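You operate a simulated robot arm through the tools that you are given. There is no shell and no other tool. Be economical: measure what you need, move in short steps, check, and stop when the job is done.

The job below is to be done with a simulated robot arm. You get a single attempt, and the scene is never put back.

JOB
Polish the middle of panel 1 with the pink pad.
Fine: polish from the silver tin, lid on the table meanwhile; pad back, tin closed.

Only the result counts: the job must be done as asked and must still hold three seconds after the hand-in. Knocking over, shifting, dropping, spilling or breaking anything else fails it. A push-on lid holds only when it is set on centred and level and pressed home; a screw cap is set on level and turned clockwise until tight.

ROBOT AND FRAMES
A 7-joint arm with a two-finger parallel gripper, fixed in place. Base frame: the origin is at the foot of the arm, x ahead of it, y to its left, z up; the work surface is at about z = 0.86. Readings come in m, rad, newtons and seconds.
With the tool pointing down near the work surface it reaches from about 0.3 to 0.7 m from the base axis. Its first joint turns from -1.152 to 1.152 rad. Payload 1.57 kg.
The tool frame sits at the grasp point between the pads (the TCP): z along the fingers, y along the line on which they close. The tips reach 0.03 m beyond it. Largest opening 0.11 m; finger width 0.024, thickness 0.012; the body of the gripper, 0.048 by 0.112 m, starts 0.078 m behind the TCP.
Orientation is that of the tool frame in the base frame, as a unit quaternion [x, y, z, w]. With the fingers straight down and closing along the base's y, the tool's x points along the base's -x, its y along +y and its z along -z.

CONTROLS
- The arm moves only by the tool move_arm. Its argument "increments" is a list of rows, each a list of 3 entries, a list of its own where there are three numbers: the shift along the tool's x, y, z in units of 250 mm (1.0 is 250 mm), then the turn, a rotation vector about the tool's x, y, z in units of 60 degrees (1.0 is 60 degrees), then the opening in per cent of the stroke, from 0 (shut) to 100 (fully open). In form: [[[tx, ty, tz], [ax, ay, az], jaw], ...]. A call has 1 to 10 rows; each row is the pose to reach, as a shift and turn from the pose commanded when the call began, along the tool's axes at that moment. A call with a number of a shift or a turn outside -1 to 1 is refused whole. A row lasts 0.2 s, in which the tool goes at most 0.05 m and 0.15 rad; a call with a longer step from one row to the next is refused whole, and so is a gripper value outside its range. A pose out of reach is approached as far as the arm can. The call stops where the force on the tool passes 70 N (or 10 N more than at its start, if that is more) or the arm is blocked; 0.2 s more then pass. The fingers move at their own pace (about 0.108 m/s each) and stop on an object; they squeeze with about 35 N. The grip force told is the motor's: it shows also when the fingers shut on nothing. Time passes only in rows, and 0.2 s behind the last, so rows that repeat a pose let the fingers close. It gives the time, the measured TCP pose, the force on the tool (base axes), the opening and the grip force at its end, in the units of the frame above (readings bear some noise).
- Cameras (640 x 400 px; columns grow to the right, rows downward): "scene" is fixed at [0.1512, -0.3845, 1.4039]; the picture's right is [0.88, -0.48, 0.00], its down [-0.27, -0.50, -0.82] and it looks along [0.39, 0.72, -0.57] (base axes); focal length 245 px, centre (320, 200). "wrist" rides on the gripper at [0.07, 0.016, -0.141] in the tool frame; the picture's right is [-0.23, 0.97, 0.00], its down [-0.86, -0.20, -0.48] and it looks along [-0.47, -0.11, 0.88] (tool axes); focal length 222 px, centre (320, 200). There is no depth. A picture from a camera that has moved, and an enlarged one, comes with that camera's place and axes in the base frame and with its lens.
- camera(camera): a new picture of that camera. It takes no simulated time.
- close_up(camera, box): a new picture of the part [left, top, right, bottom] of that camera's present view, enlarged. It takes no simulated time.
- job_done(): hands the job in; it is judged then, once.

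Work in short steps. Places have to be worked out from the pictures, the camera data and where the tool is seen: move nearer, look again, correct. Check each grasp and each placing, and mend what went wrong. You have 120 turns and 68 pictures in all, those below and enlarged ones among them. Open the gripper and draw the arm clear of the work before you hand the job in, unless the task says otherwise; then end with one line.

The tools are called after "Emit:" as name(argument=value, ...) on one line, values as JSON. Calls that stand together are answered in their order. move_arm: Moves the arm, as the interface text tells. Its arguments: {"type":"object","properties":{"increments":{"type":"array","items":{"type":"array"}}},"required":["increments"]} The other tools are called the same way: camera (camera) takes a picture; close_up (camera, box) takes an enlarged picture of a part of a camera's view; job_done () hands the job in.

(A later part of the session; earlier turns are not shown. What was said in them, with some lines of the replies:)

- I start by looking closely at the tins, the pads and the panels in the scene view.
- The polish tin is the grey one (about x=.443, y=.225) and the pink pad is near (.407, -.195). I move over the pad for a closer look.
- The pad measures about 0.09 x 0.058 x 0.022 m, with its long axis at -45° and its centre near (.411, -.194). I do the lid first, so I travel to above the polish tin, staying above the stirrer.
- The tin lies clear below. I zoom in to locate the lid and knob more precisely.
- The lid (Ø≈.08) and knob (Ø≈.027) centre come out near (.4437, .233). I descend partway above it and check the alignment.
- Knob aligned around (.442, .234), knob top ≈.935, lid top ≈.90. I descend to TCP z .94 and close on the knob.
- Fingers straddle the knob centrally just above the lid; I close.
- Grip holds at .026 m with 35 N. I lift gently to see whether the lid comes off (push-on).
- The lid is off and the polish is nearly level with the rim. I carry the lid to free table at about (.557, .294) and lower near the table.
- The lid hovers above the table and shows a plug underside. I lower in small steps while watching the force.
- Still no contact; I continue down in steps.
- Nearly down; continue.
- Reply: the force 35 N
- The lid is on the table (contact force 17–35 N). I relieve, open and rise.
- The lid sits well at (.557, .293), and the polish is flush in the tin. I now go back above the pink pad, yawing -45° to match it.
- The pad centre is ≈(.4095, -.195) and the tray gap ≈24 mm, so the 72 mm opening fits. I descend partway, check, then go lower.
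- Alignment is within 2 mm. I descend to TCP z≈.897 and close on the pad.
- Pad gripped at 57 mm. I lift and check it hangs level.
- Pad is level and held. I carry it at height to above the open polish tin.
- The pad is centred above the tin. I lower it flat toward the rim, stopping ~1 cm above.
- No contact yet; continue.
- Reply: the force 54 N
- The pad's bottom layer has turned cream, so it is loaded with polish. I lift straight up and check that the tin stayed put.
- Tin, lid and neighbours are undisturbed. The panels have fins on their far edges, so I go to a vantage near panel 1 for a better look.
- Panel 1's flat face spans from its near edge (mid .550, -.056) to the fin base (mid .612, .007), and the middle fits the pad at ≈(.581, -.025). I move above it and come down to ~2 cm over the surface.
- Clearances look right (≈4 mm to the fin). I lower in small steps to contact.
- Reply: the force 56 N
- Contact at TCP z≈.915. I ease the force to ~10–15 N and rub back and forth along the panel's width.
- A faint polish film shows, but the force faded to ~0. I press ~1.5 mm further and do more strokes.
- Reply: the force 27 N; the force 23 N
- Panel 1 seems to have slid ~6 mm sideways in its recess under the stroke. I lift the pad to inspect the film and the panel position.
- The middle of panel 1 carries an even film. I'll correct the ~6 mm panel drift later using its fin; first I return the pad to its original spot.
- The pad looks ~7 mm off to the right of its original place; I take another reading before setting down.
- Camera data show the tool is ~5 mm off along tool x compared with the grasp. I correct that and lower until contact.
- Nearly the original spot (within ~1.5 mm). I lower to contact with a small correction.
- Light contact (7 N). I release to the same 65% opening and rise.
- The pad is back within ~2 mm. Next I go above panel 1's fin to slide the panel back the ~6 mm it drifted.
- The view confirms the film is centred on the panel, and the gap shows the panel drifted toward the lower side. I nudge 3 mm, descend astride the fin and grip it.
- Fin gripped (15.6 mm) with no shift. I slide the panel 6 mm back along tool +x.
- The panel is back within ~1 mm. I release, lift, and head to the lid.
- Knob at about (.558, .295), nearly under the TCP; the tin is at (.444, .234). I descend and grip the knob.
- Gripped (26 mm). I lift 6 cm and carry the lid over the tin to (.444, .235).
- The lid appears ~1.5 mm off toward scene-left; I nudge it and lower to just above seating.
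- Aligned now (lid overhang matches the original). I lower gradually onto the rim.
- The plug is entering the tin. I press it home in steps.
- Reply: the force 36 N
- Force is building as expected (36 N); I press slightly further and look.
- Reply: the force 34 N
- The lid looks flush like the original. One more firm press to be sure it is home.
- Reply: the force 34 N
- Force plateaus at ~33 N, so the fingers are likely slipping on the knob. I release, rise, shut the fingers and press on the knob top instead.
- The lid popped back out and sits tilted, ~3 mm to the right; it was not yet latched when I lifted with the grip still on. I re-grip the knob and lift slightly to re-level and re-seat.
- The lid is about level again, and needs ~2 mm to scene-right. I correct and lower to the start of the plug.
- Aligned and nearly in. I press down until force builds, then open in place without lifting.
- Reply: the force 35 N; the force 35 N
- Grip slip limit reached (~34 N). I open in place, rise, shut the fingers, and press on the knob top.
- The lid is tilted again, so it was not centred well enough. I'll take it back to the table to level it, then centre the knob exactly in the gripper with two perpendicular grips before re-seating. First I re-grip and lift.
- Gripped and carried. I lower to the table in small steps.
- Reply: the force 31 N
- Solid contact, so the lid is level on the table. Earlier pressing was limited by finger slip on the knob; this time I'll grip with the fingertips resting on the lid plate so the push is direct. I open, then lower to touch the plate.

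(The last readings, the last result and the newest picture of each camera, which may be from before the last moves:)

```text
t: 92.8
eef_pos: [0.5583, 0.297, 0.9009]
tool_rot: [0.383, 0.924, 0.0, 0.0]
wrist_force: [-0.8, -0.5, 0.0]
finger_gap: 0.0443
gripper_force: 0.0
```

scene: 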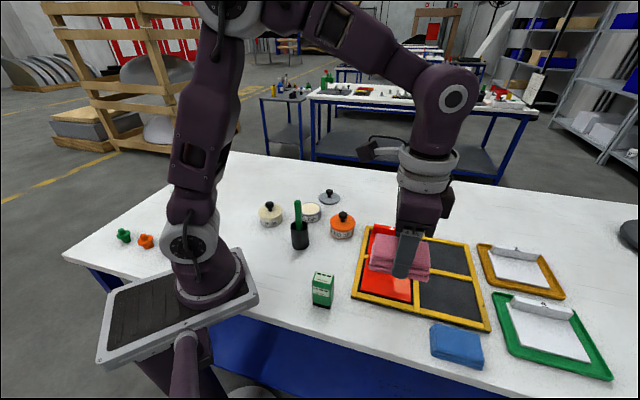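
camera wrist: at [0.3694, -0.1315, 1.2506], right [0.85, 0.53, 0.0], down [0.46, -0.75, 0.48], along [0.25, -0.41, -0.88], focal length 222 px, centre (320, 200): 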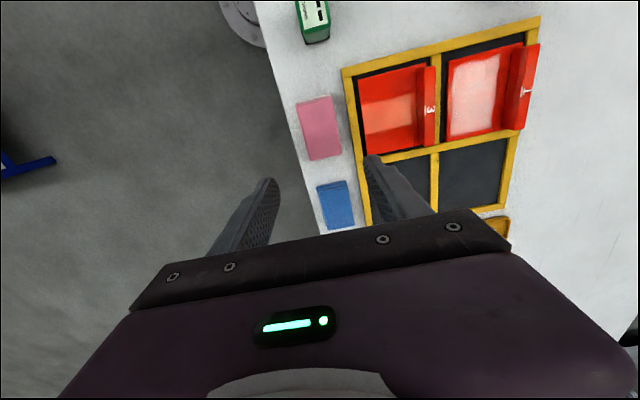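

No touch yet; continue down.

Emit:
move_arm(increments=[[[0, 0, 0.004], [0, 0, 0], 40], [[0, 0, 0.008], [0, 0, 0], 40], [[0, 0, 0.008], [0, 0, 0], 40]])

Emit:
move_arm(increments=[[[0, 0, 0.004], [0, 0, 0], 40], [[0, 0, 0.008], [0, 0, 0], 40], [[0, 0, 0.008], [0, 0, 0], 40]])

Emit:
move_arm(increments=[[[0, 0, 0.004], [0, 0, 0], 40], [[0, 0, 0.008], [0, 0, 0], 40], [[0, 0, 0.008], [0, 0, 0], 40]])

```text
t: 93.6
eef_pos: [0.5577, 0.2969, 0.8997]
tool_rot: [0.382, 0.924, 0.0, 0.0]
wrist_force: [-2.0, 3.0, 9.7]
finger_gap: 0.0439
gripper_force: 0.1
```

```text
t: 94.4
eef_pos: [0.5588, 0.2966, 0.8998]
tool_rot: [0.382, 0.924, 0.001, 0.002]
wrist_force: [-3.8, 0.9, 37.5]
finger_gap: 0.0439
gripper_force: 0.0
```

```text
t: 95.3
eef_pos: [0.5592, 0.297, 0.9006]
tool_rot: [0.383, 0.924, 0.002, 0.001]
wrist_force: [-2.4, 0.2, 16.2]
finger_gap: 0.0441
gripper_force: 0.0
stopped in row 3: the force on the tool passed its limit (the readings are from after the stop); the commanded pose is now the measured one
```

Plate touch at TCP z≈.900. I back off 1 mm, grip to centre the knob in this axis, then open, rise and rotate 90° to centre the other axis.

Emit:
move_arm(increments=[[[0, 0, -0.002], [0, 0, 0], 40], [[0, 0, -0.002], [0, 0, 0], 20], [[0, 0, -0.002], [0, 0, 0], 15], [[0, 0, -0.002], [0, 0, 0], 15], [[0, 0, -0.002], [0, 0, 0], 15]])

Emit:
move_arm(increments=[[[0, 0, 0], [0, 0, 0], 50], [[0, 0, 0], [0, 0, 0], 50], [[0, 0, -0.1], [0, 0, 0], 50], [[0, 0, -0.24], [0, 0, 0], 50], [[0, 0, -0.24], [0, 0, -0.125], 50], [[0, 0, -0.24], [0, 0, -0.25], 50], [[0, 0, -0.24], [0, 0, -0.375], 50], [[0, 0, -0.24], [0, 0, -0.5], 50], [[0, 0, -0.24], [0, 0, -0.625], 50], [[0, 0, -0.24], [0, 0, -0.75], 50]])

Emit:
move_arm(increments=[[[0, 0, 0], [0, 0, -0.125], 50], [[0, 0, 0], [0, 0, -0.25], 50], [[0, 0, 0], [0, 0, -0.375], 50], [[0, 0, 0], [0, 0, -0.5], 50], [[0, 0, 0], [0, 0, -0.625], 50], [[0, 0, 0], [0, 0, -0.75], 50], [[0, 0, 0], [0, 0, -0.75], 50]])

```text
t: 96.5
eef_pos: [0.5589, 0.2961, 0.8993]
tool_rot: [0.382, 0.924, 0.003, 0.003]
wrist_force: [1.6, -2.3, 28.6]
finger_gap: 0.0333
gripper_force: 9.4
```

```text
t: 98.7
eef_pos: [0.5582, 0.2952, 0.959]
tool_rot: [-0.001, 1.0, 0.001, 0.003]
wrist_force: [0.3, -0.6, 0.0]
finger_gap: 0.0551
gripper_force: 0.1
```

```text
t: 100.3
eef_pos: [0.5593, 0.2962, 0.9591]
tool_rot: [-0.384, 0.923, 0.0, 0.002]
wrist_force: [0.3, 0.2, -0.1]
finger_gap: 0.0551
gripper_force: 0.0
```

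The close was hindered by plate friction, so I repeat slightly higher: lower to 2.5 mm above the plate, grip at this yaw, then release and rise.

Emit:
move_arm(increments=[[[0, 0, 0.12], [0, 0, 0], 50], [[0, 0, 0.226], [0, 0, 0], 50], [[0, 0, 0.226], [0, 0, 0], 50], [[0, 0, 0.226], [0, 0, 0], 20], [[0, 0, 0.226], [0, 0, 0], 10], [[0, 0, 0.226], [0, 0, 0], 10]])

Emit:
move_arm(increments=[[[0, 0, 0], [0, 0, 0], 50], [[0, 0, 0], [0, 0, 0], 50], [[0, 0, -0.1], [0, 0, 0], 50], [[0, 0, -0.24], [0, 0, 0], 50], [[0, 0, -0.24], [0, 0, 0.125], 50], [[0, 0, -0.24], [0, 0, 0.25], 50], [[0, 0, -0.24], [0, 0, 0.375], 50], [[0, 0, -0.24], [0, 0, 0.5], 50], [[0, 0, -0.24], [0, 0, 0.625], 50], [[0, 0, -0.24], [0, 0, 0.75], 50]])

Emit:
move_arm(increments=[[[0, 0, 0], [0, 0, 0.125], 50], [[0, 0, 0], [0, 0, 0.25], 50], [[0, 0, 0], [0, 0, 0.375], 50], [[0, 0, 0], [0, 0, 0.5], 50], [[0, 0, 0], [0, 0, 0.625], 50], [[0, 0, 0], [0, 0, 0.75], 50], [[0, 0, 0], [0, 0, 0.75], 50]])

```text
t: 101.7
eef_pos: [0.56, 0.296, 0.9002]
tool_rot: [-0.382, 0.924, 0.0, 0.004]
wrist_force: [1.1, 0.4, 3.7]
finger_gap: 0.0262
gripper_force: 35.3
```

```text
t: 103.9
eef_pos: [0.5593, 0.2962, 0.9624]
tool_rot: [0.001, 1.0, 0.0, 0.002]
wrist_force: [-0.6, 0.0, -0.4]
finger_gap: 0.0552
gripper_force: 0.1
```

```text
t: 105.5
eef_pos: [0.5582, 0.296, 0.9617]
tool_rot: [0.383, 0.924, 0.002, 0.001]
wrist_force: [-0.4, 0.0, 0.7]
finger_gap: 0.055
gripper_force: 0.1
```

Now grip at the original yaw, just above the plate; the knob should be centred in both axes.

Emit:
move_arm(increments=[[[0, 0, 0.12], [0, 0, 0], 50], [[0, 0, 0.234], [0, 0, 0], 50], [[0, 0, 0.234], [0, 0, 0], 50], [[0, 0, 0.234], [0, 0, 0], 20], [[0, 0, 0.234], [0, 0, 0], 10], [[0, 0, 0.234], [0, 0, 0], 10]])

```text
t: 106.9
eef_pos: [0.559, 0.2988, 0.9016]
tool_rot: [0.383, 0.924, 0.001, 0.002]
wrist_force: [0.2, 0.2, -0.9]
finger_gap: 0.026
gripper_force: 35.1
```

Gripped and centred. I lift and carry to hover just above the tin rim at (.444, .2348).

Emit:
move_arm(increments=[[[0, 0, -0.1], [0, 0, 0], 10], [[0, 0, -0.22], [0, 0, 0], 10], [[0.05, -0.16, -0.22], [0, 0, 0], 10], [[0.1, -0.32, -0.22], [0, 0, 0], 10], [[0.151, -0.4997, -0.22], [0, 0, 0], 10], [[0.151, -0.4997, -0.22], [0, 0, 0], 10], [[0.151, -0.4997, -0.175], [0, 0, 0], 10], [[0.151, -0.4997, -0.175], [0, 0, 0], 10]])

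Emit:
move_arm(increments=[[[0, 0, 0], [0, 0, 0], 10]])

Emit:
move_arm(increments=[[[0, 0, 0], [0, 0, 0], 10]])

```text
t: 108.7
eef_pos: [0.4464, 0.2356, 0.9481]
tool_rot: [0.383, 0.924, 0.001, 0.001]
wrist_force: [0.1, -0.1, -0.4]
finger_gap: 0.0259
gripper_force: 34.9
```

```text
t: 109.1
eef_pos: [0.4451, 0.2364, 0.9477]
tool_rot: [0.383, 0.924, 0.001, 0.001]
wrist_force: [0.0, 0.2, -0.1]
finger_gap: 0.0262
gripper_force: 34.5
```

```text
t: 109.5
eef_pos: [0.4456, 0.2371, 0.9468]
tool_rot: [0.383, 0.924, 0.001, 0.001]
wrist_force: [-0.5, -0.7, -0.7]
finger_gap: 0.0262
gripper_force: 35.1
```

Average reading is (.4457, .2364), ~2 mm too far along tool y. I correct, lower to 5 mm above contact and spend one picture.

Emit:
move_arm(increments=[[[0, -0.008, 0], [0, 0, 0], 10], [[0, -0.008, 0.024], [0, 0, 0], 10], [[0, -0.008, 0.024], [0, 0, 0], 10]])

Emit:
close_up(camera="scene", box=[280, 180, 344, 220])

```text
t: 110.3
eef_pos: [0.4432, 0.2352, 0.9412]
tool_rot: [0.381, 0.924, 0.002, 0.002]
wrist_force: [0.3, 0.7, -0.4]
finger_gap: 0.026
gripper_force: 35.0
```

```text
10.00 times, centred on (312, 200) of scene
camera zoom: at [0.1512, -0.3845, 1.4039], right [0.88, -0.48, 0.0], down [-0.27, -0.5, -0.82], along [0.39, 0.72, -0.57], focal length 2454 px, centre (400, 200)
```

zoom: 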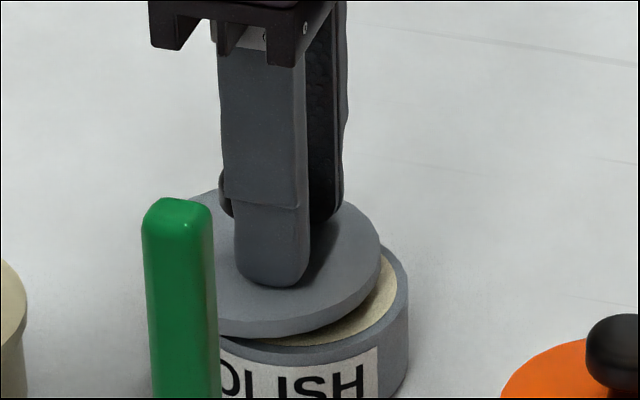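

The picture shows the lid offset ~12 mm along tool x in the fingers (it got dragged when I opened). I shift the gripper -12 mm along tool x so the lid itself is over the tin, then lower to light contact.

Emit:
move_arm(increments=[[[-0.024, 0, 0], [0, 0, 0], 10], [[-0.0474, 0, 0], [0, 0, 0], 10], [[-0.0474, 0, 0], [0, 0, 0], 10]])

Emit:
move_arm(increments=[[[0, 0, 0.006], [0, 0, 0], 10], [[0, 0, 0.012], [0, 0, 0], 10], [[0, 0, 0.012], [0, 0, 0], 10]])

Emit:
move_arm(increments=[[[0, 0, 0.004], [0, 0, 0], 10], [[0, 0, 0.006], [0, 0, 0], 10], [[0, 0, 0.006], [0, 0, 0], 10]])

```text
t: 111.1
eef_pos: [0.4498, 0.2263, 0.9411]
tool_rot: [0.383, 0.924, 0.001, 0.002]
wrist_force: [-0.4, 1.0, 0.6]
finger_gap: 0.026
gripper_force: 35.5
```

```text
t: 111.9
eef_pos: [0.4501, 0.226, 0.9391]
tool_rot: [0.383, 0.924, 0.001, 0.001]
wrist_force: [0.2, 0.3, -0.8]
finger_gap: 0.0262
gripper_force: 35.1
```

```text
t: 112.7
eef_pos: [0.4499, 0.2238, 0.9357]
tool_rot: [0.383, 0.924, 0.001, 0.002]
wrist_force: [-0.1, 0.3, 0.2]
finger_gap: 0.0262
gripper_force: 34.9
```

Readings average (.450, .2254): ~2 mm short in tool y. I correct and keep lowering.

Emit:
move_arm(increments=[[[0, 0.008, 0], [0, 0, 0], 10], [[0, 0.008, 0], [0, 0, 0], 10]])

Emit:
move_arm(increments=[[[0, 0, 0.004], [0, 0, 0], 10], [[0, 0, 0.006], [0, 0, 0], 10], [[0, 0, 0.006], [0, 0, 0], 10]])

Emit:
move_arm(increments=[[[0, 0, 0.003], [0, 0, 0], 10], [[0, 0, 0.005], [0, 0, 0], 10], [[0, 0, 0.005], [0, 0, 0], 10]])

```text
t: 113.3
eef_pos: [0.4517, 0.2257, 0.9353]
tool_rot: [0.382, 0.924, 0.002, 0.001]
wrist_force: [0.0, -0.4, -0.9]
finger_gap: 0.0262
gripper_force: 34.4
```

```text
t: 114.1
eef_pos: [0.4524, 0.2267, 0.9345]
tool_rot: [0.382, 0.924, 0.003, 0.002]
wrist_force: [-4.0, 0.4, 30.7]
finger_gap: 0.026
gripper_force: 35.6
```

```text
t: 114.9
eef_pos: [0.4516, 0.2265, 0.934]
tool_rot: [0.382, 0.924, 0.003, 0.002]
wrist_force: [3.1, -1.3, 36.7]
finger_gap: 0.0264
gripper_force: 34.6
```

Contact at the expected rim height. I relieve, then open while rising 4 mm so the tips don't drag the plate, and recentre the gripper on the knob (+12 mm tool x).

Emit:
move_arm(increments=[[[0, 0, -0.005], [0, 0, 0], 10], [[0, 0, -0.02], [0, 0, 0], 50], [[0, 0, -0.02], [0, 0, 0], 50], [[0.024, 0, -0.02], [0, 0, 0], 50], [[0.0474, 0, -0.02], [0, 0, 0], 50], [[0.0474, 0, -0.02], [0, 0, 0], 50]])

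Emit:
move_arm(increments=[[[0, 0, 0], [0, 0, 0], 50]])

Emit:
move_arm(increments=[[[0, 0, 0], [0, 0, 0], 50]])

```text
t: 116.3
eef_pos: [0.4429, 0.2344, 0.9389]
tool_rot: [0.383, 0.924, 0.001, 0.002]
wrist_force: [-0.4, -1.3, -0.6]
finger_gap: 0.0551
gripper_force: 0.1
```

```text
t: 116.7
eef_pos: [0.4418, 0.2354, 0.9388]
tool_rot: [0.383, 0.924, 0.002, 0.002]
wrist_force: [0.1, -0.2, 0.2]
finger_gap: 0.055
gripper_force: 0.1
```

```text
t: 117.1
eef_pos: [0.4437, 0.234, 0.9389]
tool_rot: [0.382, 0.924, 0.001, 0.001]
wrist_force: [-0.2, 0.1, 0.7]
finger_gap: 0.0549
gripper_force: 0.1
```

The gripper is now over the knob. I close to centre the lid in tool y, then reopen slightly to form a fork.

Emit:
move_arm(increments=[[[0, 0, 0], [0, 0, 0], 25], [[0, 0, 0], [0, 0, 0], 10], [[0, 0, 0], [0, 0, 0], 10], [[0, 0, 0], [0, 0, 0], 10]])

```text
t: 118.1
eef_pos: [0.4418, 0.2344, 0.9379]
tool_rot: [0.382, 0.924, 0.002, 0.002]
wrist_force: [0.5, 0.4, 0.8]
finger_gap: 0.0261
gripper_force: 35.1
```

Knob gripped. I reopen to 30% and press down with the tips on the plate, watching the height at which force builds (home ≈ .930, rim-riding ≈ .9345).

Emit:
move_arm(increments=[[[0, 0, 0], [0, 0, 0], 30], [[0, 0, 0], [0, 0, 0], 30], [[0, 0, 0.008], [0, 0, 0], 30], [[0, 0, 0.014], [0, 0, 0], 30], [[0, 0, 0.014], [0, 0, 0], 30]])

Emit:
move_arm(increments=[[[0, 0, 0.004], [0, 0, 0], 30], [[0, 0, 0.006], [0, 0, 0], 30], [[0, 0, 0.006], [0, 0, 0], 30]])

Emit:
move_arm(increments=[[[0, 0, 0.004], [0, 0, 0], 30], [[0, 0, 0.006], [0, 0, 0], 30], [[0, 0, 0.006], [0, 0, 0], 30]])

```text
t: 119.3
eef_pos: [0.4423, 0.235, 0.9359]
tool_rot: [0.383, 0.924, 0.001, 0.001]
wrist_force: [-0.3, 0.6, 0.4]
finger_gap: 0.0328
gripper_force: 0.0
```

```text
t: 120.1
eef_pos: [0.4429, 0.2356, 0.9331]
tool_rot: [0.383, 0.924, 0.003, 0.002]
wrist_force: [-2.4, 0.8, 7.0]
finger_gap: 0.0335
gripper_force: 0.4
```

```text
t: 120.9
eef_pos: [0.4439, 0.2354, 0.9336]
tool_rot: [0.382, 0.924, 0.003, 0.002]
wrist_force: [-4.8, 2.7, 24.4]
finger_gap: 0.0332
gripper_force: 0.1
```

Touching at ≈.9335; I press harder gradually.

Emit:
move_arm(increments=[[[0, 0, 0.004], [0, 0, 0], 30], [[0, 0, 0.006], [0, 0, 0], 30], [[0, 0, 0.006], [0, 0, 0], 30]])

Emit:
move_arm(increments=[[[0, 0, 0.002], [0, 0, 0], 30], [[0, 0, 0.003], [0, 0, 0], 30], [[0, 0, 0.003], [0, 0, 0], 30]])

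```text
t: 121.7
eef_pos: [0.4434, 0.2346, 0.9327]
tool_rot: [0.382, 0.924, 0.003, 0.002]
wrist_force: [-7.3, 3.9, 63.5]
finger_gap: 0.0332
gripper_force: 0.3
```

```text
t: 122.2
eef_pos: [0.4451, 0.2349, 0.9335]
tool_rot: [0.382, 0.924, 0.004, 0.003]
wrist_force: [-5.9, -1.6, 23.0]
finger_gap: 0.0338
gripper_force: 0.4
stopped in row 2: the force on the tool passed its limit (the readings are from after the stop); the commanded pose is now the measured one
```

Force builds steeply at ≈.933 with no further travel. I raise the fork straight up clear of the knob and use my last picture to see how the lid sits.

Emit:
move_arm(increments=[[[0, 0, -0.02], [0, 0, 0], 30], [[0, 0, -0.12], [0, 0, 0], 30], [[0, 0, -0.24], [0, 0, 0], 30], [[0, 0, -0.24], [0, 0, 0], 30]])

Emit:
close_up(camera="scene", box=[280, 180, 344, 220])

```text
t: 123.2
eef_pos: [0.4443, 0.2356, 0.9944]
tool_rot: [0.382, 0.924, 0.004, 0.003]
wrist_force: [0.4, -0.3, -0.4]
finger_gap: 0.033
gripper_force: 0.1
```

```text
10.00 times, centred on (312, 200) of scene
camera zoom: at [0.1512, -0.3845, 1.4039], right [0.88, -0.48, 0.0], down [-0.27, -0.5, -0.82], along [0.39, 0.72, -0.57], focal length 2454 px, centre (400, 200)
```

zoom: 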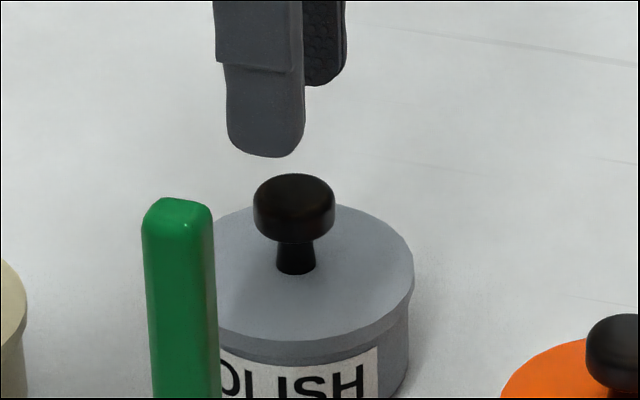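

The knob, lid edge and label coincide with the original image within ~2 px: the lid is flush, centred and pressed home. I raise, open the gripper and draw the arm clear.

Emit:
move_arm(increments=[[[0, 0, -0.16], [0, 0, 0], 40], [[0, 0, -0.32], [0, 0, 0], 60], [[0, 0, -0.48], [0, 0, 0], 80], [[0, 0, -0.64], [0, 0, 0], 100], [[0, 0, -0.8], [0, 0, 0], 100], [[0, 0, -0.8], [0, 0, 0], 100]])

```text
t: 124.6
eef_pos: [0.4422, 0.232, 1.1936]
tool_rot: [0.383, 0.924, 0.004, 0.003]
wrist_force: [-0.2, -0.1, -0.1]
finger_gap: 0.1098
gripper_force: 0.0
```

The gripper is open and the arm is well clear above the table, with everything in place, so I hand in.

Emit:
job_done()

```text
The job is handed in.
```

I polished the middle of panel 1 with the pink pad using polish from the silver tin. The pad is back within about 2 mm of its original spot, and the tin lid is pressed home. The lid took three tries to seat, and panel 1 slid about 6 mm in its recess during polishing; I moved it back to within about 1 mm.
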